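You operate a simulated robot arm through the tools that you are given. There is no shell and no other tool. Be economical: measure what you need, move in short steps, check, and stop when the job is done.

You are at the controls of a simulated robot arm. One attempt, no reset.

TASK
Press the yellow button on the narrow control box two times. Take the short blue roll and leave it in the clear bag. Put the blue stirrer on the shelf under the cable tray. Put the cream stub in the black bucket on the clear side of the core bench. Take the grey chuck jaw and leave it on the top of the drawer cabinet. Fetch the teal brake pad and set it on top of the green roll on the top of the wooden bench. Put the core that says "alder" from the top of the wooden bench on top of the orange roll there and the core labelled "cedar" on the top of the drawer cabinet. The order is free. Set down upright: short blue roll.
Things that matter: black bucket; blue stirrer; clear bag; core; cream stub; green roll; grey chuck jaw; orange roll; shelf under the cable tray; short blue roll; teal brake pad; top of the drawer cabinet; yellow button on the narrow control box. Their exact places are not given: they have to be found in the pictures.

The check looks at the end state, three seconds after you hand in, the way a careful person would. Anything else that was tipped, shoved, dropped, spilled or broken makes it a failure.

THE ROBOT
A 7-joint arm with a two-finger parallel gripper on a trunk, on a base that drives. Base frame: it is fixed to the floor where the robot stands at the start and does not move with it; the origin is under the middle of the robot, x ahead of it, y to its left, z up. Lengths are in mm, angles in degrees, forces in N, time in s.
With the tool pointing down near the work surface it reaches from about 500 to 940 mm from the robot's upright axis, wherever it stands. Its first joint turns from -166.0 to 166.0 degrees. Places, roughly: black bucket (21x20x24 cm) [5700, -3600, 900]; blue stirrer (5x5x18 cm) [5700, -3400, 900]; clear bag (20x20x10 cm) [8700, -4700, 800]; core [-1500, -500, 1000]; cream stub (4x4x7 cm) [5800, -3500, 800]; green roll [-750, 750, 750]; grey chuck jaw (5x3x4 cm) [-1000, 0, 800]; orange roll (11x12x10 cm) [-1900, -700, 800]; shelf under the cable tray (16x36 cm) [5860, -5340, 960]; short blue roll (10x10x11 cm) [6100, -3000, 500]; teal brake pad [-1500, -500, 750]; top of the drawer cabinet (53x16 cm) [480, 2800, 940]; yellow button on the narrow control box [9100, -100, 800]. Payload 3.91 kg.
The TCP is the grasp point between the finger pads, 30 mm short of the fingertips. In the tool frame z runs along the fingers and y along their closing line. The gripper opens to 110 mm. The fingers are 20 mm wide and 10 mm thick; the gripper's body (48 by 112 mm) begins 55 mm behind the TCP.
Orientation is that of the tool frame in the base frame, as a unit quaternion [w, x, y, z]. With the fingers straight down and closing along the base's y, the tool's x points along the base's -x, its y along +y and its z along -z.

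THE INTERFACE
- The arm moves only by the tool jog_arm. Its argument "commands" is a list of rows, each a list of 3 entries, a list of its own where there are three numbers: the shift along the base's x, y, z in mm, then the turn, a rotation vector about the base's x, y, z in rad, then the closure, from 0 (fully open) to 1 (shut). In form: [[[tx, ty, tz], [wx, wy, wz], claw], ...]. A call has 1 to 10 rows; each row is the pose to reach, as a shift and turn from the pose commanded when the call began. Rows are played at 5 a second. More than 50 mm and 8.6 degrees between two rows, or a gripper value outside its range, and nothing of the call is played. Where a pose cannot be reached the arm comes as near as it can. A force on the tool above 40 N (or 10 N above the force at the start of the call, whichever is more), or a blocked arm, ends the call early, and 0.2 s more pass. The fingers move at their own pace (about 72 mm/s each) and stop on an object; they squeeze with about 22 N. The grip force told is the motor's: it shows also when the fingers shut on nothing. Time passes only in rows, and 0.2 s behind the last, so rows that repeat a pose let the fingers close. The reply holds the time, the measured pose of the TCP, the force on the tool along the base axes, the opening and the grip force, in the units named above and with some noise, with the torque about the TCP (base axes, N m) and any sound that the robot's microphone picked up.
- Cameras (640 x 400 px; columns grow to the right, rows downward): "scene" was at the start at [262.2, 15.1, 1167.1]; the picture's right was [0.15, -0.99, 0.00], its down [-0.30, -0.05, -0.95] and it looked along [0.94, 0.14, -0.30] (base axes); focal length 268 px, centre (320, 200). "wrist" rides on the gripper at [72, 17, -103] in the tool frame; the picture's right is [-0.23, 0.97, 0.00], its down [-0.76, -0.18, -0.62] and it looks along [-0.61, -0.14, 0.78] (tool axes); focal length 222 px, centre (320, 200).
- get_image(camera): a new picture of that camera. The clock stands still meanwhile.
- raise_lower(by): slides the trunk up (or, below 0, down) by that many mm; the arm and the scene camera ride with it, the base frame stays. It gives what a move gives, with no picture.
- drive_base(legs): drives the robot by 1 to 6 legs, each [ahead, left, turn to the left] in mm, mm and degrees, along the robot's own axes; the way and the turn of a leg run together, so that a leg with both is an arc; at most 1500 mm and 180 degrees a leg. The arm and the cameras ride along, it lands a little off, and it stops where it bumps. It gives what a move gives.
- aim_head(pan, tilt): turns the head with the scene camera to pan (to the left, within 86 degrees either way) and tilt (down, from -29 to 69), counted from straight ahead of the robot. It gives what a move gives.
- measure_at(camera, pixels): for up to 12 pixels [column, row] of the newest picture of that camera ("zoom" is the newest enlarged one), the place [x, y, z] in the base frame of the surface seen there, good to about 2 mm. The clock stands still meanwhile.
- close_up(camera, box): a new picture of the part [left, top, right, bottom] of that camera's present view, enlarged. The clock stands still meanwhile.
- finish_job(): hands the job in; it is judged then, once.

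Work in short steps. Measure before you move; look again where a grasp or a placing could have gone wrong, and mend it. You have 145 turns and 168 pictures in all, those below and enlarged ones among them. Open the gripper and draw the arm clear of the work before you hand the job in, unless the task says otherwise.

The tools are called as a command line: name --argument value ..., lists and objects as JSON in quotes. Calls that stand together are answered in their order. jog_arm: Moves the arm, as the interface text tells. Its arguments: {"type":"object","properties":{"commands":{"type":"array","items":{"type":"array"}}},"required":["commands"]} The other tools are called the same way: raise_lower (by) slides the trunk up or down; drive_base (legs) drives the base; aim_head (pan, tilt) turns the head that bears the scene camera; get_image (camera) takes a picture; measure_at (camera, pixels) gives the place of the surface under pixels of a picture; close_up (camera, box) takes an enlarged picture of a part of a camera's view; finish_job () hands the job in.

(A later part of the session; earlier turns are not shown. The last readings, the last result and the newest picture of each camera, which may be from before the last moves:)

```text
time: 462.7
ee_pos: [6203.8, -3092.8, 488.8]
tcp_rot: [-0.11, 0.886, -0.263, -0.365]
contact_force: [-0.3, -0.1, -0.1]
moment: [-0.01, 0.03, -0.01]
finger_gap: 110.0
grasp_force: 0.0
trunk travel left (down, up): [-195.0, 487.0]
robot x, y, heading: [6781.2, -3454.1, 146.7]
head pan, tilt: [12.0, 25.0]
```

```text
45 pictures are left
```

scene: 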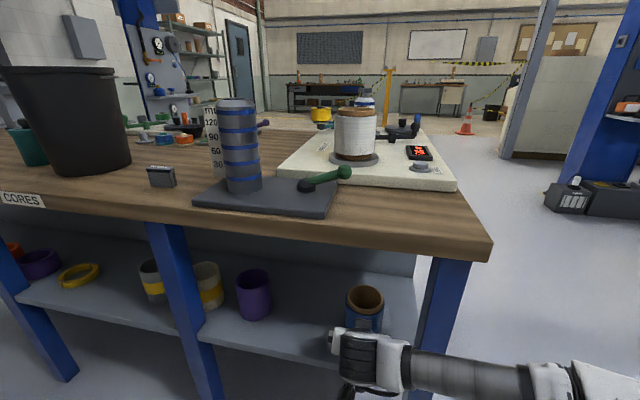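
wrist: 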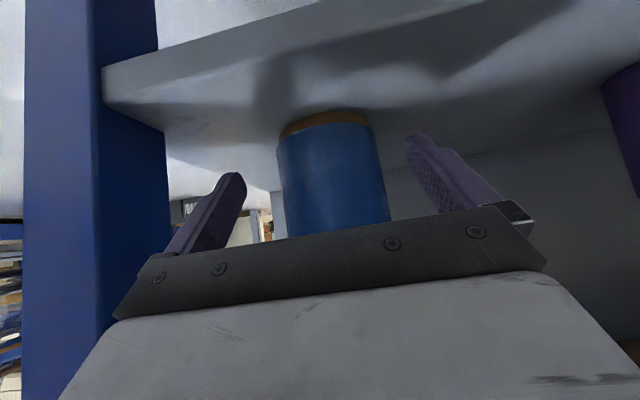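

The roll looks slightly right of the finger centre. I measure its sides.

measure_at --camera "wrist" --pixels '[[283, 175], [382, 175], [330, 175], [300, 200], [370, 200], [232, 185], [412, 145], [345, 220]]'

```text
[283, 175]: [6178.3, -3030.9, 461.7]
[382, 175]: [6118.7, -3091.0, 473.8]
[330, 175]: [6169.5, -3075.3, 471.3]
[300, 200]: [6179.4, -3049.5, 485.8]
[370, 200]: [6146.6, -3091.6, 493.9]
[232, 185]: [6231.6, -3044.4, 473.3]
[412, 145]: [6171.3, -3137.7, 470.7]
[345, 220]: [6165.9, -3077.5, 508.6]
```

Centre (6135,-3047) matches the hand's centreline. I advance (-69,+46) and close.

jog_arm --commands '[[[-23, 15, 0], [0, 0, 0], 0], [[-46, 31, 0], [0, 0, 0], 0], [[-68.8, 45.8, 0], [0, 0, 0], 0], [[-68.8, 45.8, 0], [0, 0, 0], 0.3], [[-68.8, 45.8, 0], [0, 0, 0], 0.6], [[-68.8, 45.8, 0], [0, 0, 0], 1], [[-68.8, 45.8, 0], [0, 0, 0], 1]]'

jog_arm --commands '[[[0, 0, 8], [0, 0, 0], 1], [[0, 0, 20], [0, 0, 0], 1], [[0, 0, 35], [0, 0, 0], 1]]'

get_image --camera "scene"

```text
time: 464.3
ee_pos: [6134.5, -3048.0, 489.6]
tcp_rot: [-0.11, 0.886, -0.262, -0.366]
contact_force: [-1.9, -3.3, 8.4]
moment: [-0.51, 0.25, -0.02]
finger_gap: 95.6
grasp_force: 21.6
trunk travel left (down, up): [-195.0, 487.0]
robot x, y, heading: [6784.6, -3457.3, 146.7]
head pan, tilt: [12.0, 25.0]
```

```text
time: 465.1
ee_pos: [6136.3, -3048.0, 522.9]
tcp_rot: [-0.111, 0.886, -0.263, -0.366]
contact_force: [0.0, -0.4, -1.8]
moment: [-0.03, -0.03, -0.02]
finger_gap: 95.6
grasp_force: 22.1
trunk travel left (down, up): [-195.0, 487.0]
robot x, y, heading: [6777.9, -3453.7, 146.8]
head pan, tilt: [12.0, 25.0]
```

```text
44 pictures are left
```

scene: 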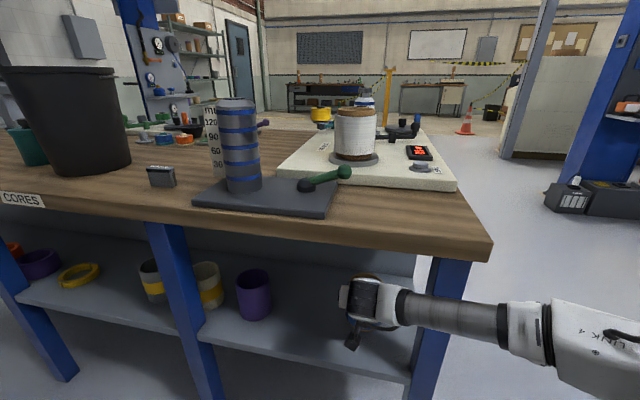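

Roll gripped and lifted. I back straight out, raise the trunk, and turn right 180° toward the packing bench.

drive_base --legs '[[-360, 0, 0]]'

raise_lower --by 400

drive_base --legs '[[0, 0, -90], [0, 0, -90]]'

aim_head --pan 5 --tilt 15

get_image --camera "scene"

```text
time: 467.4
ee_pos: [6436.7, -3243.7, 522.7]
tcp_rot: [-0.11, 0.886, -0.262, -0.365]
contact_force: [0.1, 0.6, -2.3]
moment: [-0.02, 0.0, 0.0]
finger_gap: 95.4
grasp_force: 21.8
trunk travel left (down, up): [-195.0, 487.0]
robot x, y, heading: [7083.8, -3653.4, 146.8]
head pan, tilt: [12.0, 25.0]
```

```text
time: 471.2
ee_pos: [6436.8, -3243.4, 922.6]
tcp_rot: [-0.11, 0.886, -0.263, -0.365]
contact_force: [0.2, -0.9, -1.7]
moment: [-0.01, -0.06, 0.0]
finger_gap: 95.8
grasp_force: 22.0
trunk travel left (down, up): [-595.0, 87.0]
robot x, y, heading: [7082.2, -3654.6, 146.9]
head pan, tilt: [12.0, 25.0]
```

```text
time: 479.4
ee_pos: [7738.4, -4049.4, 923.3]
tcp_rot: [0.367, 0.255, 0.888, -0.107]
contact_force: [0.6, -0.2, -2.8]
moment: [0.04, 0.03, 0.01]
finger_gap: 95.4
grasp_force: 22.3
trunk travel left (down, up): [-595.0, 87.0]
robot x, y, heading: [7084.7, -3650.2, -32.2]
head pan, tilt: [12.0, 25.0]
```

```text
time: 480.1
ee_pos: [7737.8, -4047.9, 923.9]
tcp_rot: [0.367, 0.254, 0.888, -0.106]
contact_force: [-0.2, 0.5, -2.3]
moment: [0.03, 0.02, 0.01]
finger_gap: 95.5
grasp_force: 22.3
trunk travel left (down, up): [-595.0, 87.0]
robot x, y, heading: [7081.4, -3653.8, -32.2]
head pan, tilt: [5.0, 15.0]
```

```text
43 pictures are left
```

scene: 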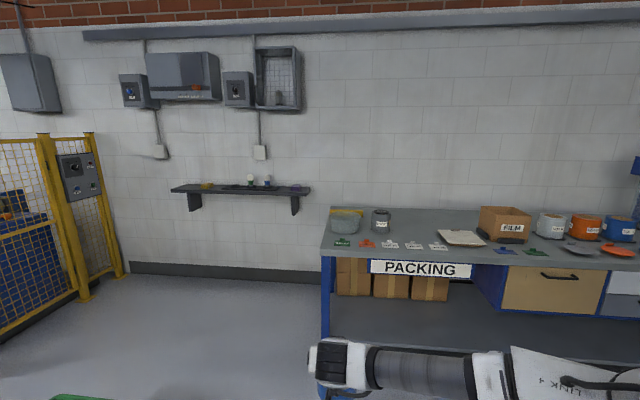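

The clear bag is at (345,220) on the packing bench. I zoom and measure.

close_up --camera "scene" --box '[310, 190, 490, 290]'

measure_at --camera "zoom" --pixels '[[80, 75], [75, 130], [175, 130], [125, 155], [75, 85], [190, 80], [130, 90], [130, 110], [40, 215], [300, 170], [245, 100], [400, 240]]'

```text
3.56 times, centred on (400, 240) of scene
```

zoom: 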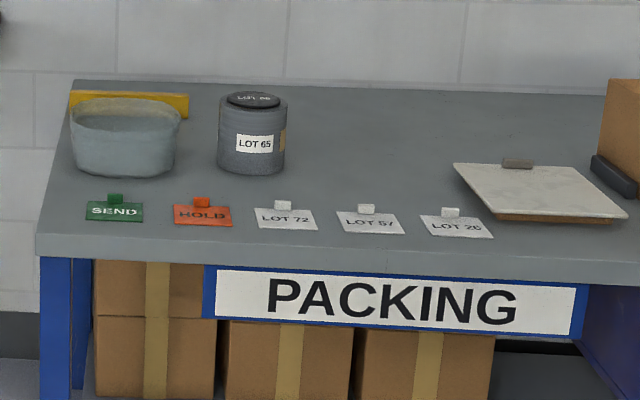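

```text
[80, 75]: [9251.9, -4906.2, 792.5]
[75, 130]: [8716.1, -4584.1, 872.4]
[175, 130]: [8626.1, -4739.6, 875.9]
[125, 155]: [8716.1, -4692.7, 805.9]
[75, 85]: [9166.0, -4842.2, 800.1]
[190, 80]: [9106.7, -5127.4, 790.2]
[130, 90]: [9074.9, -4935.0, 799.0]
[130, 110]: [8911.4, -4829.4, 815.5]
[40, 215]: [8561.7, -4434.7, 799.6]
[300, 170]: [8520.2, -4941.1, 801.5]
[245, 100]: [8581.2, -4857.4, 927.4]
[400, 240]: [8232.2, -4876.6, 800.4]
```

I'll set the roll down on the free packing-bench top right of the canister, then regrasp it vertically for the bag. I drive there.

drive_base --legs '[[500, -190, -1.1], [500, -190, 0]]'

aim_head --pan 10 --tilt 28

get_image --camera "scene"

```text
time: 486.0
ee_pos: [8363.3, -4926.4, 924.1]
tcp_rot: [0.366, 0.262, 0.886, -0.109]
contact_force: [-0.7, 0.0, -2.1]
moment: [0.02, 0.05, 0.06]
finger_gap: 95.5
grasp_force: 21.5
trunk travel left (down, up): [-595.0, 87.0]
robot x, y, heading: [7716.5, -4515.7, -33.0]
head pan, tilt: [5.0, 15.0]
```

```text
time: 486.7
ee_pos: [8363.7, -4924.7, 922.8]
tcp_rot: [0.365, 0.263, 0.886, -0.11]
contact_force: [0.3, -0.5, -1.1]
moment: [0.04, 0.01, -0.01]
finger_gap: 95.1
grasp_force: 22.4
trunk travel left (down, up): [-595.0, 87.0]
robot x, y, heading: [7716.5, -4513.3, -33.3]
head pan, tilt: [10.0, 28.0]
```

```text
41 pictures are left
```

scene: 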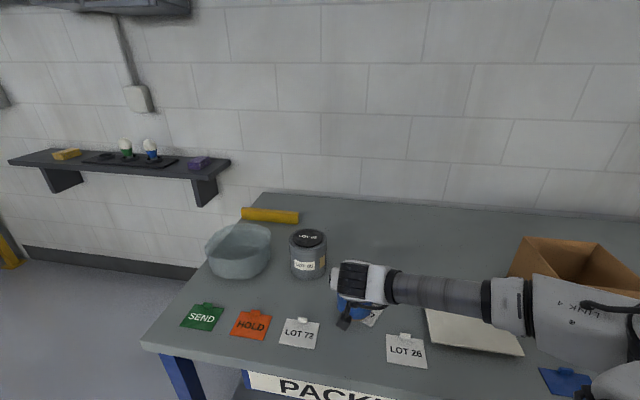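

I extend 120 mm further (beyond the cards), and lower until contact.

jog_arm --commands '[[[33, -22, 0], [0, 0, 0], 1], [[67, -44, 0], [0, 0, 0], 1], [[100, -66, 0], [0, 0, 0], 1], [[100, -66, -25], [0, 0, 0], 1], [[100, -66, -45], [0, 0, 0], 1], [[100, -66, -51], [0, 0, 0], 1], [[100, -66, -54], [0, 0, 0], 1], [[100, -66, -57], [0, 0, 0], 1], [[100, -66, -60], [0, 0, 0], 1]]'

close_up --camera "scene" --box '[260, 200, 480, 360]'

get_image --camera "wrist"

```text
time: 488.7
ee_pos: [8462.8, -4991.7, 864.3]
tcp_rot: [0.366, 0.262, 0.886, -0.11]
contact_force: [-1.2, -0.7, 9.9]
moment: [-0.29, -0.05, -0.09]
finger_gap: 88.5
grasp_force: 21.9
trunk travel left (down, up): [-595.0, 87.0]
robot x, y, heading: [7716.2, -4519.1, -33.3]
head pan, tilt: [10.0, 28.0]
```

```text
2.50 times, centred on (370, 280) of scene
```

zoom: 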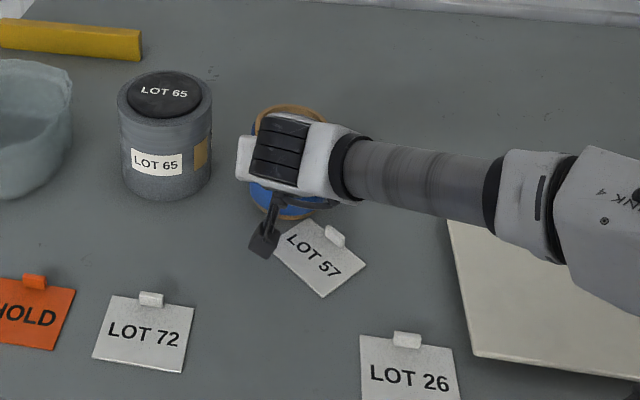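

```text
39 pictures are left
```

wrist: 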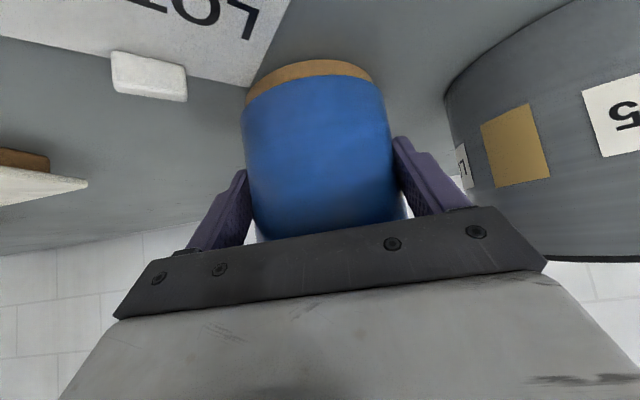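

The grip gap changed and the LOT 57 card looks moved. I measure the cards and the roll's position.

close_up --camera "scene" --box '[280, 220, 440, 370]'

measure_at --camera "scene" --pixels '[[316, 334], [388, 303], [424, 350], [394, 295], [371, 305], [388, 318], [405, 305], [365, 247], [355, 283], [380, 250], [366, 286], [410, 337]]'

measure_at --camera "wrist" --pixels '[[315, 100], [250, 150], [385, 150], [315, 180], [315, 65], [250, 80], [235, 85], [315, 220], [148, 75], [280, 10], [260, 200], [380, 200]]'

```text
2.67 times, centred on (360, 295) of scene
```

zoom: 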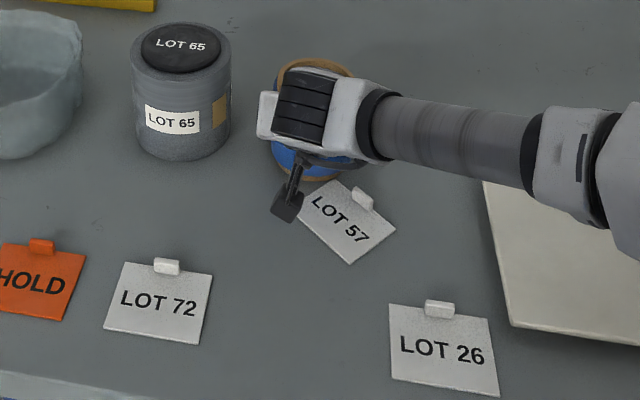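

```text
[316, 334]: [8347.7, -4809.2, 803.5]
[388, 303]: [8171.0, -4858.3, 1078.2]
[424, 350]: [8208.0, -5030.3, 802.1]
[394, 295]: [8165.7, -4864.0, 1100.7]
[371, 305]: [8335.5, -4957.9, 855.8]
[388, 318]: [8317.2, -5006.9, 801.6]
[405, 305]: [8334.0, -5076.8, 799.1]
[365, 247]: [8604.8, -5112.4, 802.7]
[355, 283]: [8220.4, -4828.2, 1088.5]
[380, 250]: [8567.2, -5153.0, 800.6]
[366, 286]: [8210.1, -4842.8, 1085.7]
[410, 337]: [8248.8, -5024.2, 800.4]
```

```text
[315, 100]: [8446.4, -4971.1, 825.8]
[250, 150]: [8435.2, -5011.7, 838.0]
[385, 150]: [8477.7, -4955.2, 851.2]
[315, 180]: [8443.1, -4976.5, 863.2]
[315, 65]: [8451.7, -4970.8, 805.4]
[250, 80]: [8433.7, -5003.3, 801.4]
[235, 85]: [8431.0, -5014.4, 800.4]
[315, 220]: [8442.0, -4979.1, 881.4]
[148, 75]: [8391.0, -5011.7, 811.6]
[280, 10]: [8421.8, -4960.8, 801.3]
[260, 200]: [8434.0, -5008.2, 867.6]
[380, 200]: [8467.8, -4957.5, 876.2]
```

The roll stands upright (axis ≈ (8480,-5000)) but card LOT 57 got nudged; I'll put it back after. I release, retreat, turn the tool vertical, drive 140 mm closer and look.

jog_arm --commands '[[[0, 0, 0], [0, 0, 0], 0.1], [[0, 0, 0], [0, 0, 0], 0], [[0, 0, 0], [0, 0, 0], 0], [[-25, 17, 30], [0, 0, 0], 0], [[-50, 33, 60], [0, 0, 0], 0], [[-75, 50, 90], [0, 0, 0], 0], [[-88, 58, 125], [0, 0, 0], 0]]'

jog_arm --commands '[[[0, 0, 8], [0.072, 0.109, 0], 0], [[0, 0, 16], [0.144, 0.218, 0], 0], [[0, 0, 24], [0.216, 0.327, 0], 0], [[0, 0, 32], [0.288, 0.436, 0], 0], [[0, 0, 40], [0.36, 0.545, 0], 0], [[0, 0, 50], [0.4325, 0.6547, 0], 0]]'

drive_base --legs '[[140, 0, 0]]'

aim_head --pan 15 --tilt 33

get_image --camera "scene"

get_image --camera "wrist"

```text
time: 490.3
ee_pos: [8375.9, -4933.3, 988.1]
tcp_rot: [0.365, 0.263, 0.886, -0.111]
contact_force: [0.4, 0.7, 0.3]
moment: [-0.03, 0.01, -0.01]
finger_gap: 110.0
grasp_force: 0.2
trunk travel left (down, up): [-595.0, 87.0]
robot x, y, heading: [7714.3, -4517.6, -33.4]
head pan, tilt: [10.0, 28.0]
```

```text
time: 491.7
ee_pos: [8374.9, -4933.9, 1039.8]
tcp_rot: [-0.001, 0.284, 0.959, 0.003]
contact_force: [0.0, 0.0, -0.7]
moment: [0.01, -0.03, 0.02]
finger_gap: 109.8
grasp_force: 0.0
trunk travel left (down, up): [-595.0, 87.0]
robot x, y, heading: [7714.8, -4518.3, -33.3]
head pan, tilt: [10.0, 28.0]
```

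```text
time: 493.0
ee_pos: [8494.2, -5010.8, 1037.5]
tcp_rot: [-0.001, 0.284, 0.959, 0.001]
contact_force: [0.7, 0.4, -0.7]
moment: [0.04, 0.0, 0.01]
finger_gap: 110.1
grasp_force: 0.0
trunk travel left (down, up): [-595.0, 87.0]
robot x, y, heading: [7833.0, -4595.7, -33.3]
head pan, tilt: [10.0, 28.0]
```

```text
time: 493.7
ee_pos: [8493.3, -5009.3, 1038.6]
tcp_rot: [0.001, 0.283, 0.959, 0.001]
contact_force: [0.2, -0.7, 0.4]
moment: [-0.01, 0.02, 0.0]
finger_gap: 110.1
grasp_force: 0.0
trunk travel left (down, up): [-595.0, 87.0]
robot x, y, heading: [7836.4, -4595.1, -33.1]
head pan, tilt: [15.0, 33.0]
```

```text
37 pictures are left
```

scene: 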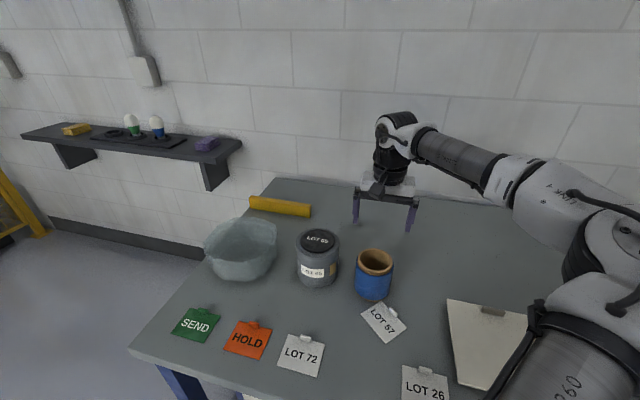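

```text
36 pictures are left
```

wrist: 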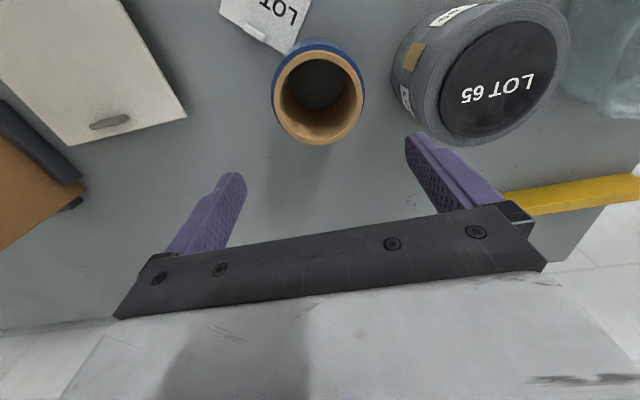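

I measure roll ring, bag rim, cards.

measure_at --camera "wrist" --pixels '[[279, 95], [360, 95], [320, 140], [320, 58], [290, 60], [352, 62], [283, 122], [355, 125], [240, 30], [256, 33]]'

measure_at --camera "scene" --pixels '[[207, 240], [276, 238], [240, 262], [240, 220], [245, 280], [391, 309], [365, 315], [385, 340], [303, 338], [302, 353], [425, 371], [425, 384]]'

close_up --camera "scene" --box '[190, 200, 290, 300]'

```text
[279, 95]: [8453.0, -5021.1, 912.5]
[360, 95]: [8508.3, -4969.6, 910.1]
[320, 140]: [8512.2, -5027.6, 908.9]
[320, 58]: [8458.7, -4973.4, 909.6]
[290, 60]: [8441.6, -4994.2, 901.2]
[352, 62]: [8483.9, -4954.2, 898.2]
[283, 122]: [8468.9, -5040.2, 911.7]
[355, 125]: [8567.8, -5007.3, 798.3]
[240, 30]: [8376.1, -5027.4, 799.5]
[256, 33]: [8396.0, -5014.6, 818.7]
```

```text
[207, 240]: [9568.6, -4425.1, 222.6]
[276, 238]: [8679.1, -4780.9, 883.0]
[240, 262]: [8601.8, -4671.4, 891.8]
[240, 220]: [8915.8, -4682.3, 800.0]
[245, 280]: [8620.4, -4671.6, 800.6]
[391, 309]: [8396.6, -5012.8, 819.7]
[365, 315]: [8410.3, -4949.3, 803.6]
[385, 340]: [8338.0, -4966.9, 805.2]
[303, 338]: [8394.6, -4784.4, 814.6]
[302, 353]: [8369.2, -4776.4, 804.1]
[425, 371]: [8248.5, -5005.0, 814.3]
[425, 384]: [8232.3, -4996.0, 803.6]
```

```text
4.00 times, centred on (240, 250) of scene
```

zoom: 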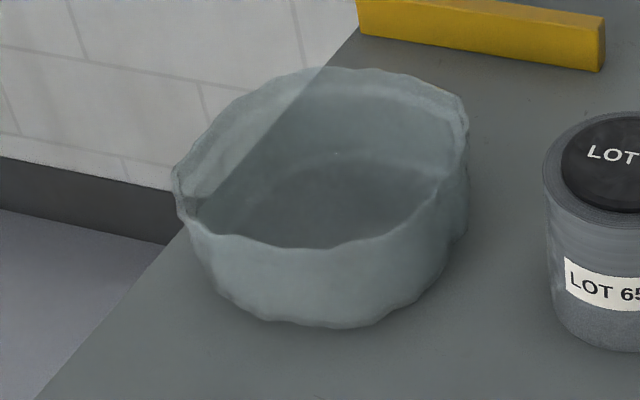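

Roll axis (8483,-5000); bag centre ≈ (8704,-4687), rim ≈ 895. I descend, grip the roll vertically, lift it clear of the canister, and drive left to the bag.

jog_arm --commands '[[[-10, 9, 0], [0, 0, 0], 0], [[-10, 9, -45], [0, 0, 0], 0], [[-10, 9, -90], [0, 0, 0], 0], [[-10, 9, -130], [0, 0, 0], 0], [[-10, 9, -153], [0, 0, 0], 0], [[-10, 9, -153], [0, 0, 0], 0.3], [[-10, 9, -153], [0, 0, 0], 0.7], [[-10, 9, -153], [0, 0, 0], 1], [[-10, 9, -153], [0, 0, 0], 1]]'

jog_arm --commands '[[[0, 0, 15], [0, 0, 0], 1], [[0, 0, 50], [0, 0, 0], 1], [[0, 0, 95], [0, 0, 0], 1], [[0, 0, 140], [0, 0, 0], 1], [[0, 0, 180], [0, 0, 0], 1]]'

get_image --camera "wrist"

drive_base --legs '[[20, 383, 0]]'

get_image --camera "wrist"

```text
time: 495.7
ee_pos: [8483.8, -5001.5, 884.5]
tcp_rot: [-0.001, 0.284, 0.959, 0.001]
contact_force: [0.0, 0.2, 0.6]
moment: [-0.02, 0.01, -0.02]
finger_gap: 88.4
grasp_force: 22.1
trunk travel left (down, up): [-595.0, 87.0]
robot x, y, heading: [7834.5, -4595.8, -33.3]
head pan, tilt: [15.0, 33.0]
```

```text
time: 496.9
ee_pos: [8481.9, -5000.2, 1065.1]
tcp_rot: [-0.001, 0.283, 0.959, 0.001]
contact_force: [-0.5, 0.6, -2.5]
moment: [-0.02, 0.03, 0.01]
finger_gap: 88.6
grasp_force: 21.2
trunk travel left (down, up): [-595.0, 87.0]
robot x, y, heading: [7834.5, -4595.9, -33.3]
head pan, tilt: [15.0, 33.0]
```

```text
34 pictures are left
```

wrist: 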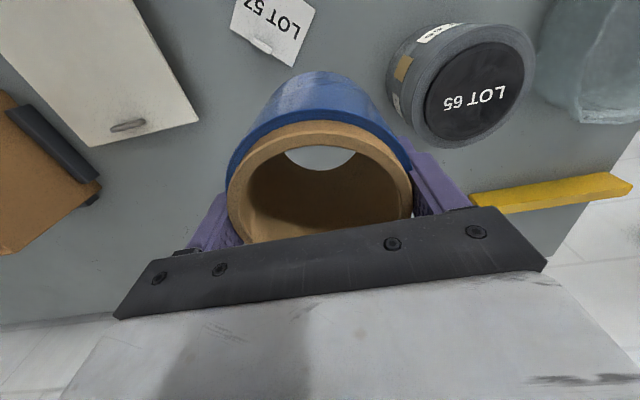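

```text
time: 500.4
ee_pos: [8708.3, -4691.5, 1065.4]
tcp_rot: [0.0, 0.284, 0.959, 0.001]
contact_force: [0.0, -0.4, -1.3]
moment: [0.0, 0.03, 0.02]
finger_gap: 88.7
grasp_force: 22.1
trunk travel left (down, up): [-595.0, 87.0]
robot x, y, heading: [8058.9, -4285.2, -33.1]
head pan, tilt: [15.0, 33.0]
```

```text
33 pictures are left
```

wrist: 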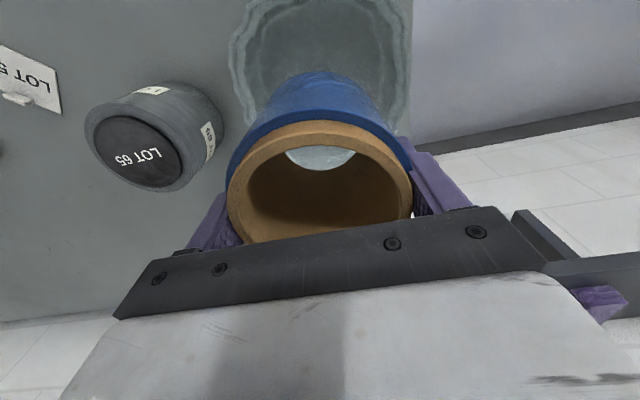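

The bag is centred under the roll. I lower it in to contact, release, lift out, then drive right to the displaced card.

jog_arm --commands '[[[-3, 3, -45], [0, 0, 0], 1], [[-3, 3, -90], [0, 0, 0], 1], [[-3, 3, -130], [0, 0, 0], 1], [[-3, 3, -160], [0, 0, 0], 1], [[-3, 3, -170], [0, 0, 0], 1], [[-3, 3, -174], [0, 0, 0], 1], [[-3, 3, -177], [0, 0, 0], 1], [[-3, 3, -180], [0, 0, 0], 1]]'

jog_arm --commands '[[[0, 0, 0.5], [0, 0, 0], 0.5], [[0, 0, 0.5], [0, 0, 0], 0.1], [[0, 0, 0.5], [0, 0, 0], 0.05], [[0, 0, 25], [0, 0, 0], 0.05], [[0, 0, 60], [0, 0, 0], 0.05], [[0, 0, 105], [0, 0, 0], 0.05], [[0, 0, 150], [0, 0, 0], 0.3], [[0, 0, 180], [0, 0, 0], 0.4]]'

get_image --camera "wrist"

drive_base --legs '[[0, -410, 0]]'

aim_head --pan 10 --tilt 35

get_image --camera "scene"

get_image --camera "wrist"

```text
time: 502.2
ee_pos: [8706.1, -4690.0, 887.1]
tcp_rot: [0.001, 0.284, 0.959, 0.001]
contact_force: [-0.2, -1.2, 10.7]
moment: [-0.48, 0.25, -0.02]
finger_gap: 88.8
grasp_force: 22.1
trunk travel left (down, up): [-595.0, 87.0]
robot x, y, heading: [8058.4, -4287.6, -33.0]
head pan, tilt: [15.0, 33.0]
```

```text
time: 504.0
ee_pos: [8703.7, -4689.0, 1064.6]
tcp_rot: [-0.002, 0.284, 0.959, 0.001]
contact_force: [0.5, -0.3, -0.6]
moment: [-0.02, 0.01, -0.02]
finger_gap: 66.1
grasp_force: 0.0
trunk travel left (down, up): [-595.0, 87.0]
robot x, y, heading: [8055.3, -4285.3, -33.1]
head pan, tilt: [15.0, 33.0]
```

```text
32 pictures are left
```

wrist: 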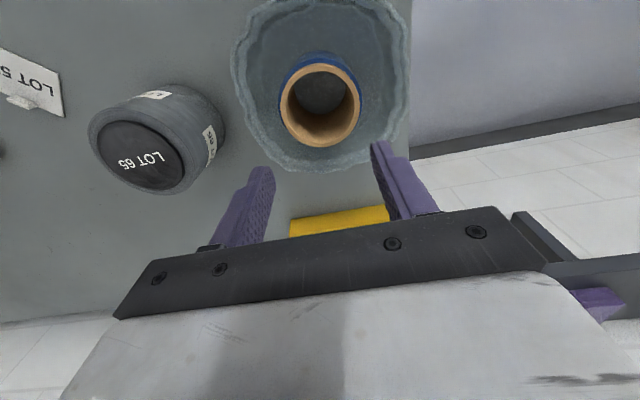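

```text
time: 507.8
ee_pos: [8479.4, -5033.5, 1064.3]
tcp_rot: [0.0, 0.284, 0.959, 0.001]
contact_force: [0.7, 0.5, -0.1]
moment: [-0.04, -0.02, -0.02]
finger_gap: 65.9
grasp_force: 0.1
trunk travel left (down, up): [-595.0, 87.0]
robot x, y, heading: [7835.0, -4628.5, -33.1]
head pan, tilt: [15.0, 33.0]
```

```text
time: 508.4
ee_pos: [8478.7, -5033.5, 1064.3]
tcp_rot: [0.0, 0.284, 0.959, 0.0]
contact_force: [0.5, 0.0, -0.3]
moment: [0.02, -0.01, 0.0]
finger_gap: 65.8
grasp_force: 0.1
trunk travel left (down, up): [-595.0, 87.0]
robot x, y, heading: [7832.0, -4631.4, -33.1]
head pan, tilt: [10.0, 35.0]
```

```text
31 pictures are left
```

scene: 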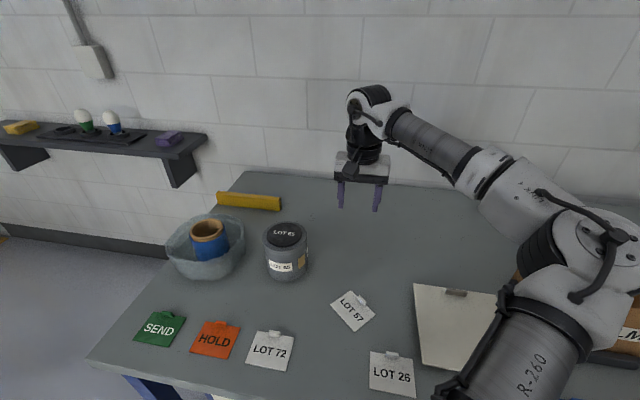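

```text
30 pictures are left
```

wrist: 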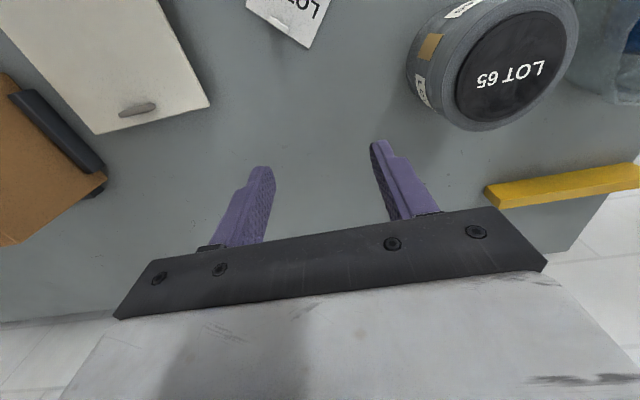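

Roll stands upright in the bag. I measure the LOT 57 card's corners and clip precisely.

close_up --camera "scene" --box '[320, 280, 390, 340]'

measure_at --camera "scene" --pixels '[[333, 305], [349, 292], [374, 316], [355, 330], [363, 299], [363, 302], [359, 297], [366, 304], [271, 333], [268, 350], [391, 355], [392, 373]]'

```text
6.67 times, centred on (355, 310) of scene
```

zoom: 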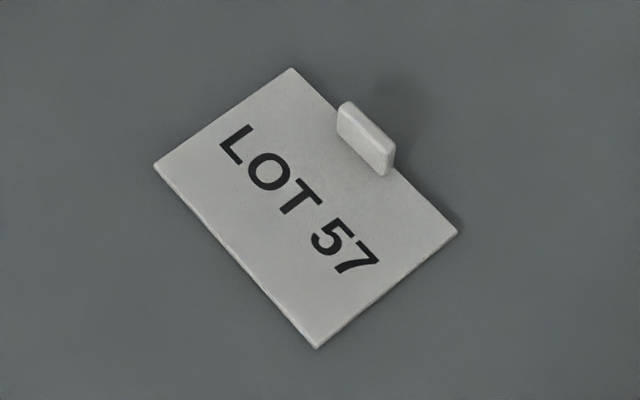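

```text
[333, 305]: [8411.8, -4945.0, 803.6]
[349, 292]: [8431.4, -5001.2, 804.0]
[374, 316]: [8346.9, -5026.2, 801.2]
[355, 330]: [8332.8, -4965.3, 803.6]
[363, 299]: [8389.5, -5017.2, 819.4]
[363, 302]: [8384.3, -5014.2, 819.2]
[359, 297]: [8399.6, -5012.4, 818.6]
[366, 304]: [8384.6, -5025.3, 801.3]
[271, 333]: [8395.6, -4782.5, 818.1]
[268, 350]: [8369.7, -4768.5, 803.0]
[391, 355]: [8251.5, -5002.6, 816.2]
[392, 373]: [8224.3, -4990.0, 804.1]
```

The clip is at ≈(8391,-5014), card turned by ~41°. I pinch the clip, lift 20 mm, and return the card to its spot in the row at (8323.5,-4892.5), turned back.

jog_arm --commands '[[[-18, 4, -40], [0, 0, -0.145], 0.4], [[-36, 8, -80], [0, 0, -0.29], 0.4], [[-54, 12, -120], [0, 0, -0.435], 0.4], [[-72, 16, -160], [0, 0, -0.58], 0.4], [[-87.7, 19.5, -200], [0, 0, -0.724], 0.4], [[-87.7, 19.5, -227], [0, 0, -0.724], 0.4], [[-87.7, 19.5, -227], [0, 0, -0.724], 0.7], [[-87.7, 19.5, -227], [0, 0, -0.724], 1], [[-87.7, 19.5, -227], [0, 0, -0.724], 1]]'

get_image --camera "wrist"

jog_arm --commands '[[[0, 0, 20], [0, 0, 0], 1], [[-13.5, 24.4, 20], [0, 0, 0.144], 1], [[-27, 48.8, 20], [0, 0, 0.288], 1], [[-40.5, 73.2, 20], [0, 0, 0.432], 1], [[-54, 97.6, 20], [0, 0, 0.576], 1], [[-67.5, 122, 20], [0, 0, 0.719], 1], [[-67.5, 122, 8], [0, 0, 0.719], 1], [[-67.5, 122, 1], [0, 0, 0.719], 1], [[-67.5, 122, 1], [0, 0, 0.719], 1]]'

get_image --camera "scene"

```text
time: 510.4
ee_pos: [8390.8, -5014.6, 837.4]
tcp_rot: [0.001, 0.606, 0.796, 0.0]
contact_force: [-0.5, -0.8, -0.6]
moment: [-0.03, -0.03, 0.0]
finger_gap: 24.6
grasp_force: 22.6
trunk travel left (down, up): [-595.0, 87.0]
robot x, y, heading: [7834.1, -4631.8, -33.3]
head pan, tilt: [10.0, 35.0]
```

```text
28 pictures are left
```

wrist: 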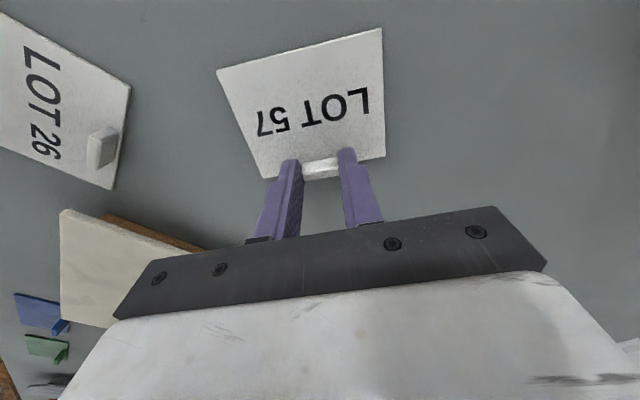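

```text
time: 512.4
ee_pos: [8325.1, -4890.6, 838.1]
tcp_rot: [0.0, 0.287, 0.958, 0.0]
contact_force: [-0.3, 0.3, -0.2]
moment: [0.01, -0.03, -0.01]
finger_gap: 24.4
grasp_force: 22.0
trunk travel left (down, up): [-595.0, 87.0]
robot x, y, heading: [7831.9, -4632.3, -33.2]
head pan, tilt: [10.0, 35.0]
```

```text
27 pictures are left
```

scene: 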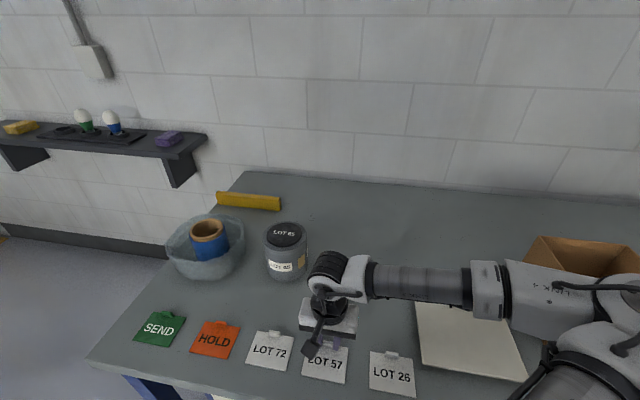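

The card is back in its row. I release it, raise the arm, and drive left toward the control box, passing the green bin on its far side.

jog_arm --commands '[[[0, 0, 0], [0, 0, 0], 0.8], [[0, 0, 0], [0, 0, 0], 0.6], [[0, 0, 0], [0, 0, 0], 0.5], [[0, 0, 40], [0, 0, 0], 0.5], [[0, 0, 85], [0, 0, 0], 0.5], [[0, 0, 130], [0, 0, 0], 0.5], [[0, 0, 175], [0, 0, 0], 0.5], [[0, 0, 220], [0, 0, 0], 0.5], [[0, 0, 260], [0, 0, 0], 0.5]]'

get_image --camera "wrist"

drive_base --legs '[[0, 0, 90], [850, 0, 0], [850, 0, 0]]'

aim_head --pan 20 --tilt 12

get_image --camera "scene"

```text
time: 514.4
ee_pos: [8323.5, -4892.2, 1101.2]
tcp_rot: [-0.001, 0.286, 0.958, 0.002]
contact_force: [0.4, 0.5, -0.5]
moment: [0.01, -0.03, 0.01]
finger_gap: 55.1
grasp_force: 0.0
trunk travel left (down, up): [-595.0, 87.0]
robot x, y, heading: [7835.5, -4630.5, -33.0]
head pan, tilt: [10.0, 35.0]
```

```text
26 pictures are left
```

wrist: 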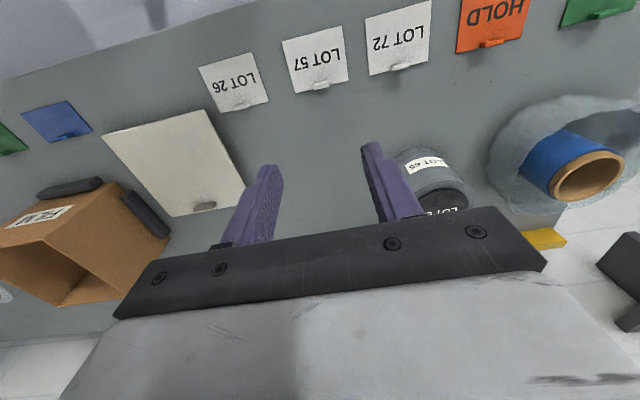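

```text
time: 523.9
ee_pos: [8596.9, -3373.0, 1099.6]
tcp_rot: [-0.001, -0.476, 0.88, 0.001]
contact_force: [0.0, 0.7, 0.1]
moment: [0.03, -0.02, -0.02]
finger_gap: 54.8
grasp_force: 0.0
trunk travel left (down, up): [-595.0, 87.0]
robot x, y, heading: [8341.9, -3867.6, 57.1]
head pan, tilt: [10.0, 35.0]
stopped in leg 3: the robot was blocked; the commanded pose is now the measured one
```

```text
time: 524.7
ee_pos: [8595.7, -3371.0, 1098.5]
tcp_rot: [-0.001, -0.477, 0.879, 0.0]
contact_force: [0.7, 0.4, -0.4]
moment: [0.01, 0.0, -0.03]
finger_gap: 54.8
grasp_force: 0.0
trunk travel left (down, up): [-595.0, 87.0]
robot x, y, heading: [8336.2, -3864.3, 56.8]
head pan, tilt: [20.0, 12.0]
```

```text
25 pictures are left
```

scene: 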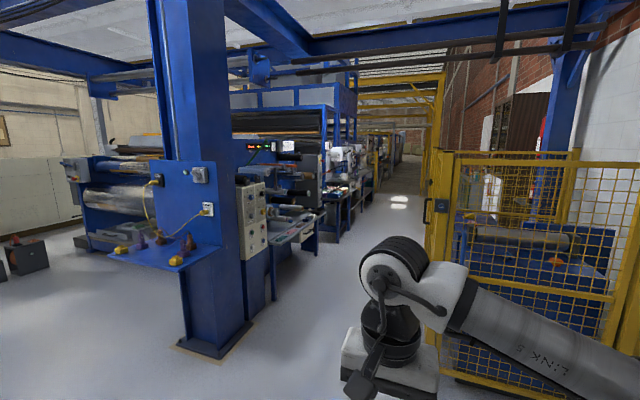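

I was blocked; probably near the green bin at my left. I look down-left to see it and the control boxes.

aim_head --pan 42 --tilt 42

get_image --camera "scene"

aim_head --pan 8 --tilt 10

close_up --camera "scene" --box '[120, 120, 320, 245]'

```text
time: 525.7
ee_pos: [8595.5, -3371.0, 1098.8]
tcp_rot: [-0.001, -0.477, 0.879, 0.001]
contact_force: [-0.2, 0.5, -0.3]
moment: [-0.03, -0.01, 0.01]
finger_gap: 55.0
grasp_force: 0.0
trunk travel left (down, up): [-595.0, 87.0]
robot x, y, heading: [8336.4, -3859.8, 57.2]
head pan, tilt: [42.0, 42.0]
```

```text
24 pictures are left
```

scene: 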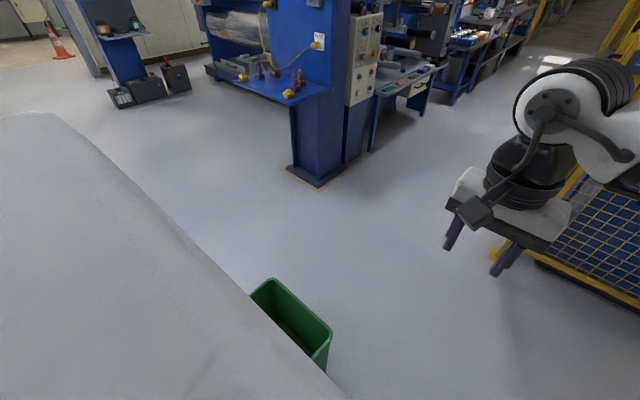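

```text
time: 526.7
ee_pos: [8595.5, -3370.0, 1098.5]
tcp_rot: [-0.001, -0.478, 0.879, 0.0]
contact_force: [-0.6, 0.3, -0.2]
moment: [-0.01, 0.02, 0.02]
finger_gap: 55.0
grasp_force: 0.2
trunk travel left (down, up): [-595.0, 87.0]
robot x, y, heading: [8334.0, -3863.5, 57.3]
head pan, tilt: [8.0, 10.0]
```

```text
3.20 times, centred on (220, 182) of scene
```

zoom: 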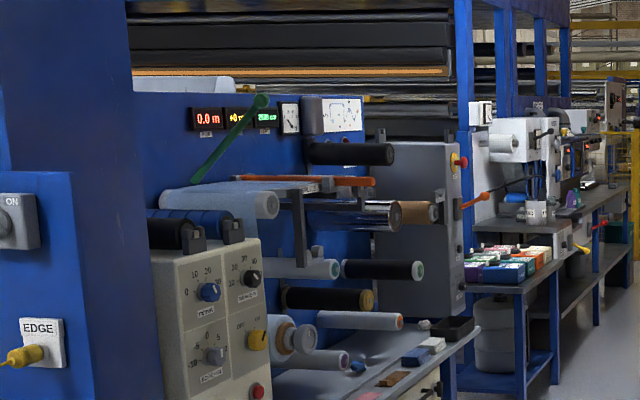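

The bin stands upright at my left. I measure candidates for the control box, then steer right around the bin.

measure_at --camera "zoom" --pixels '[[458, 162], [615, 95], [545, 130], [257, 390], [420, 260], [215, 320], [485, 112], [572, 125], [600, 250], [500, 300], [610, 150], [460, 240]]'

drive_base --legs '[[0, -140, 0], [650, 0, 0], [700, 500, 0]]'

aim_head --pan 15 --tilt 10

get_image --camera "scene"

```text
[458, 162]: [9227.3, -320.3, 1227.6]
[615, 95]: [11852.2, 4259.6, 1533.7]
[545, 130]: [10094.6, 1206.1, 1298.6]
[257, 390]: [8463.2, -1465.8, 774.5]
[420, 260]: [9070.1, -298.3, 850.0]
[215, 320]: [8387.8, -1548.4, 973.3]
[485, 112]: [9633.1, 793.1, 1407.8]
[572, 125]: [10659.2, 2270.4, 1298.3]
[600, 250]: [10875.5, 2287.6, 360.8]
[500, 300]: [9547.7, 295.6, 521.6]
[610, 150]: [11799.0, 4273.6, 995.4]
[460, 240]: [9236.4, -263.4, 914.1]
```

```text
time: 535.8
ee_pos: [9023.7, -2042.1, 1098.1]
tcp_rot: [-0.001, -0.477, 0.879, 0.001]
contact_force: [0.9, 0.8, -0.1]
moment: [-0.09, 0.0, 0.0]
finger_gap: 55.0
grasp_force: 0.1
trunk travel left (down, up): [-595.0, 87.0]
robot x, y, heading: [8763.9, -2533.9, 57.3]
head pan, tilt: [8.0, 10.0]
```

```text
time: 536.5
ee_pos: [9024.8, -2042.3, 1099.0]
tcp_rot: [-0.001, -0.477, 0.879, 0.0]
contact_force: [0.8, -0.2, 0.2]
moment: [-0.01, -0.03, -0.01]
finger_gap: 55.2
grasp_force: 0.0
trunk travel left (down, up): [-595.0, 87.0]
robot x, y, heading: [8763.2, -2534.2, 57.2]
head pan, tilt: [15.0, 10.0]
```

```text
22 pictures are left
```

scene: 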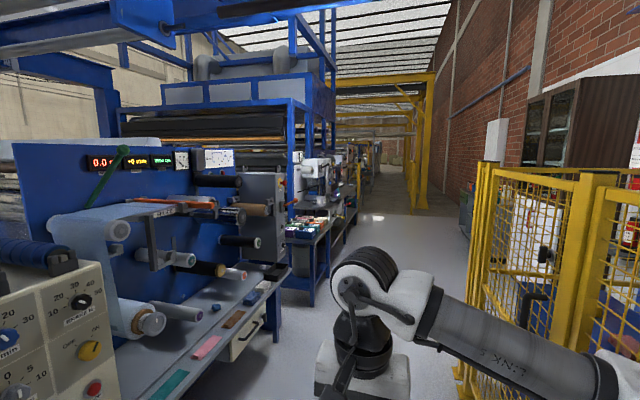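

The target box lies ahead-left past the beige table. I drive ahead 2 m, turn left 90° to face the machine, and look.

drive_base --legs '[[1050, 0, 0], [1050, 0, 0], [0, 0, 90]]'

aim_head --pan 15 --tilt 18

get_image --camera "scene"

```text
time: 550.7
ee_pos: [9404.2, -514.8, 1098.7]
tcp_rot: [0.001, 0.957, -0.291, 0.001]
contact_force: [1.2, 1.1, -1.0]
moment: [0.02, 0.0, 0.02]
finger_gap: 55.2
grasp_force: 0.0
trunk travel left (down, up): [-595.0, 87.0]
robot x, y, heading: [9892.1, -786.3, 146.3]
head pan, tilt: [15.0, 10.0]
```

```text
time: 551.4
ee_pos: [9404.0, -515.8, 1097.8]
tcp_rot: [0.001, 0.957, -0.291, 0.0]
contact_force: [0.6, -0.5, 0.8]
moment: [-0.02, -0.03, 0.01]
finger_gap: 54.7
grasp_force: 0.0
trunk travel left (down, up): [-595.0, 87.0]
robot x, y, heading: [9890.6, -783.1, 146.3]
head pan, tilt: [15.0, 18.0]
```

```text
21 pictures are left
```

scene: 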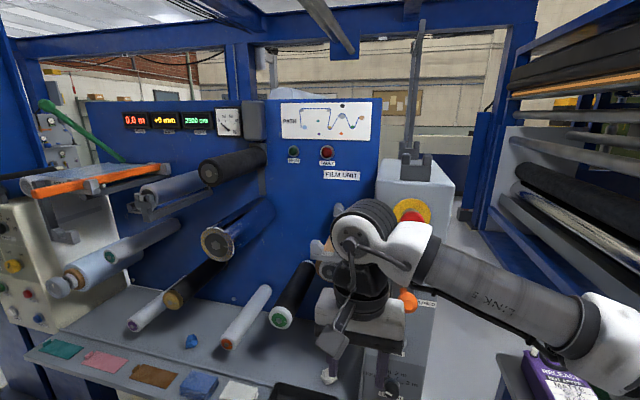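

A narrow grey box stands behind the arm at (405,220). I shift right 350 mm so it comes into clear view.

drive_base --legs '[[0, -350, 0.5]]'

aim_head --pan 25 --tilt 22

get_image --camera "scene"

close_up --camera "scene" --box '[230, 130, 390, 290]'

```text
time: 554.7
ee_pos: [9595.1, -224.9, 1099.7]
tcp_rot: [0.001, 0.958, -0.287, 0.0]
contact_force: [0.5, -0.6, -0.6]
moment: [0.0, 0.01, 0.0]
finger_gap: 55.0
grasp_force: 0.1
trunk travel left (down, up): [-595.0, 87.0]
robot x, y, heading: [10083.9, -487.5, 147.0]
head pan, tilt: [15.0, 18.0]
```

```text
time: 555.4
ee_pos: [9595.5, -225.0, 1098.2]
tcp_rot: [0.001, 0.958, -0.288, 0.001]
contact_force: [0.2, 0.0, -0.6]
moment: [0.0, 0.02, 0.01]
finger_gap: 54.8
grasp_force: 0.0
trunk travel left (down, up): [-595.0, 87.0]
robot x, y, heading: [10084.5, -484.7, 146.5]
head pan, tilt: [25.0, 22.0]
```

```text
20 pictures are left
```

scene: 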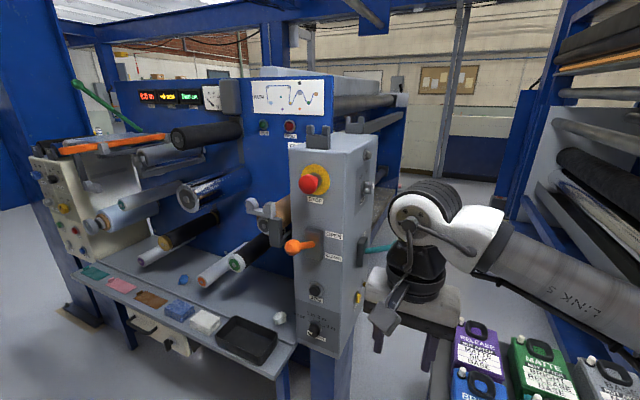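

```text
2.50 times, centred on (310, 210) of scene
```

zoom: 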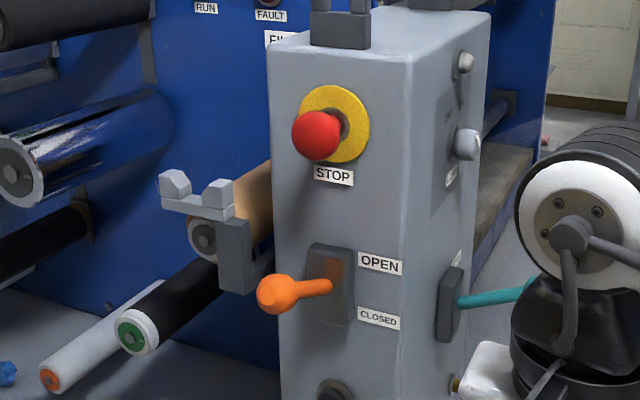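

The yellow button seems to be on the box's right side near (357,297). I zoom and measure.

close_up --camera "scene" --box '[300, 220, 420, 340]'

measure_at --camera "scene" --pixels '[[357, 297], [359, 299], [345, 297], [348, 320], [356, 260], [390, 245], [370, 249], [360, 275], [330, 240], [365, 320], [470, 340], [340, 340]]'

```text
3.33 times, centred on (360, 280) of scene
```

zoom: 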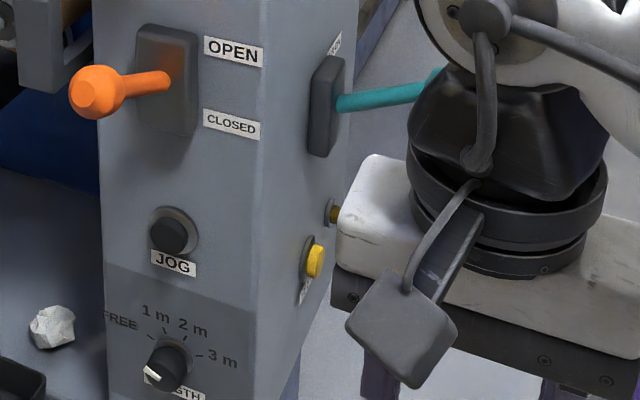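

```text
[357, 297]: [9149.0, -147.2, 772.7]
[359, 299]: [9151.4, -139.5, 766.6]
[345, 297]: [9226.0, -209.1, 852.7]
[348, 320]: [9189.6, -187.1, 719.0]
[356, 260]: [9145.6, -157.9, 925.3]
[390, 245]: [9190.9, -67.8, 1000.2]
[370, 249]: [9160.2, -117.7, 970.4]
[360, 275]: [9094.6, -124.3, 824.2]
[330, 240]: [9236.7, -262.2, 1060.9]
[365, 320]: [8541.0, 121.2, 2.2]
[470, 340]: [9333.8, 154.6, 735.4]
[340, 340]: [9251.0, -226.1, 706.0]
```

Button cap ≈ (9151,-140,768) on the box's right face, lever above. I reposition to the right, facing it obliquely (turn left 40°), close the fingers, pitch the tool 45° and lower the trunk.

drive_base --legs '[[270, -320, 0], [0, 0, 40]]'

jog_arm --commands '[[[-13, -2, 0], [-0.016, 0.13, 0], 0.7], [[-26, -3, 0], [-0.032, 0.26, 0], 1], [[-39, -5, 0], [-0.048, 0.39, 0], 1], [[-53, -7, 0], [-0.064, 0.52, 0], 1], [[-66, -8, 0], [-0.08, 0.65, 0], 1], [[-79, -10, 0], [-0.0957, 0.779, 0], 1], [[-79, -10, 0], [-0.0957, 0.779, 0], 1]]'

raise_lower --by -230

aim_head --pan 8 --tilt 22

get_image --camera "scene"

get_image --camera "wrist"

```text
time: 560.4
ee_pos: [9492.2, -184.3, 1098.4]
tcp_rot: [0.001, 0.998, 0.056, 0.001]
contact_force: [0.2, 0.8, 0.0]
moment: [0.01, -0.01, 0.03]
finger_gap: 55.1
grasp_force: 0.0
trunk travel left (down, up): [-595.0, 87.0]
robot x, y, heading: [10042.6, -70.2, -173.2]
head pan, tilt: [25.0, 22.0]
```

```text
time: 562.0
ee_pos: [9412.8, -193.1, 1099.0]
tcp_rot: [0.027, 0.922, 0.054, -0.382]
contact_force: [-0.5, 0.3, 0.4]
moment: [-0.01, 0.02, 0.0]
finger_gap: 0.0
grasp_force: 21.7
trunk travel left (down, up): [-595.0, 87.0]
robot x, y, heading: [10038.0, -71.7, -173.2]
head pan, tilt: [25.0, 22.0]
```

```text
time: 564.4
ee_pos: [9413.7, -193.9, 868.3]
tcp_rot: [0.026, 0.923, 0.053, -0.381]
contact_force: [0.2, 0.2, -0.3]
moment: [0.0, -0.01, 0.01]
finger_gap: 0.0
grasp_force: 21.8
trunk travel left (down, up): [-365.0, 317.0]
robot x, y, heading: [10039.9, -72.5, -173.5]
head pan, tilt: [25.0, 22.0]
```

```text
time: 565.2
ee_pos: [9413.5, -193.5, 867.7]
tcp_rot: [0.025, 0.923, 0.053, -0.381]
contact_force: [0.4, -0.6, -0.1]
moment: [0.0, 0.02, -0.01]
finger_gap: 0.2
grasp_force: 22.0
trunk travel left (down, up): [-365.0, 317.0]
robot x, y, heading: [10036.9, -70.4, -173.4]
head pan, tilt: [8.0, 22.0]
```

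```text
17 pictures are left
```

scene: 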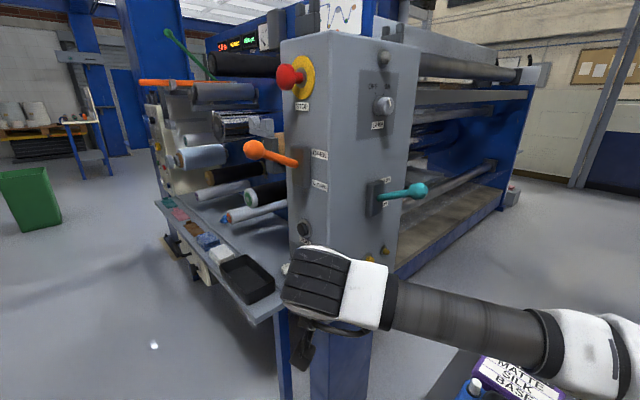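

```text
16 pictures are left
```

wrist: 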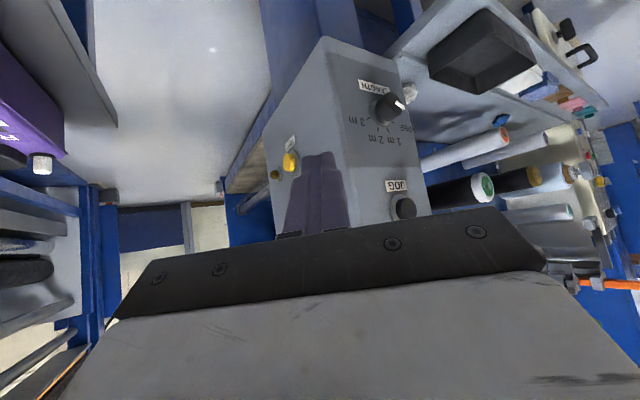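

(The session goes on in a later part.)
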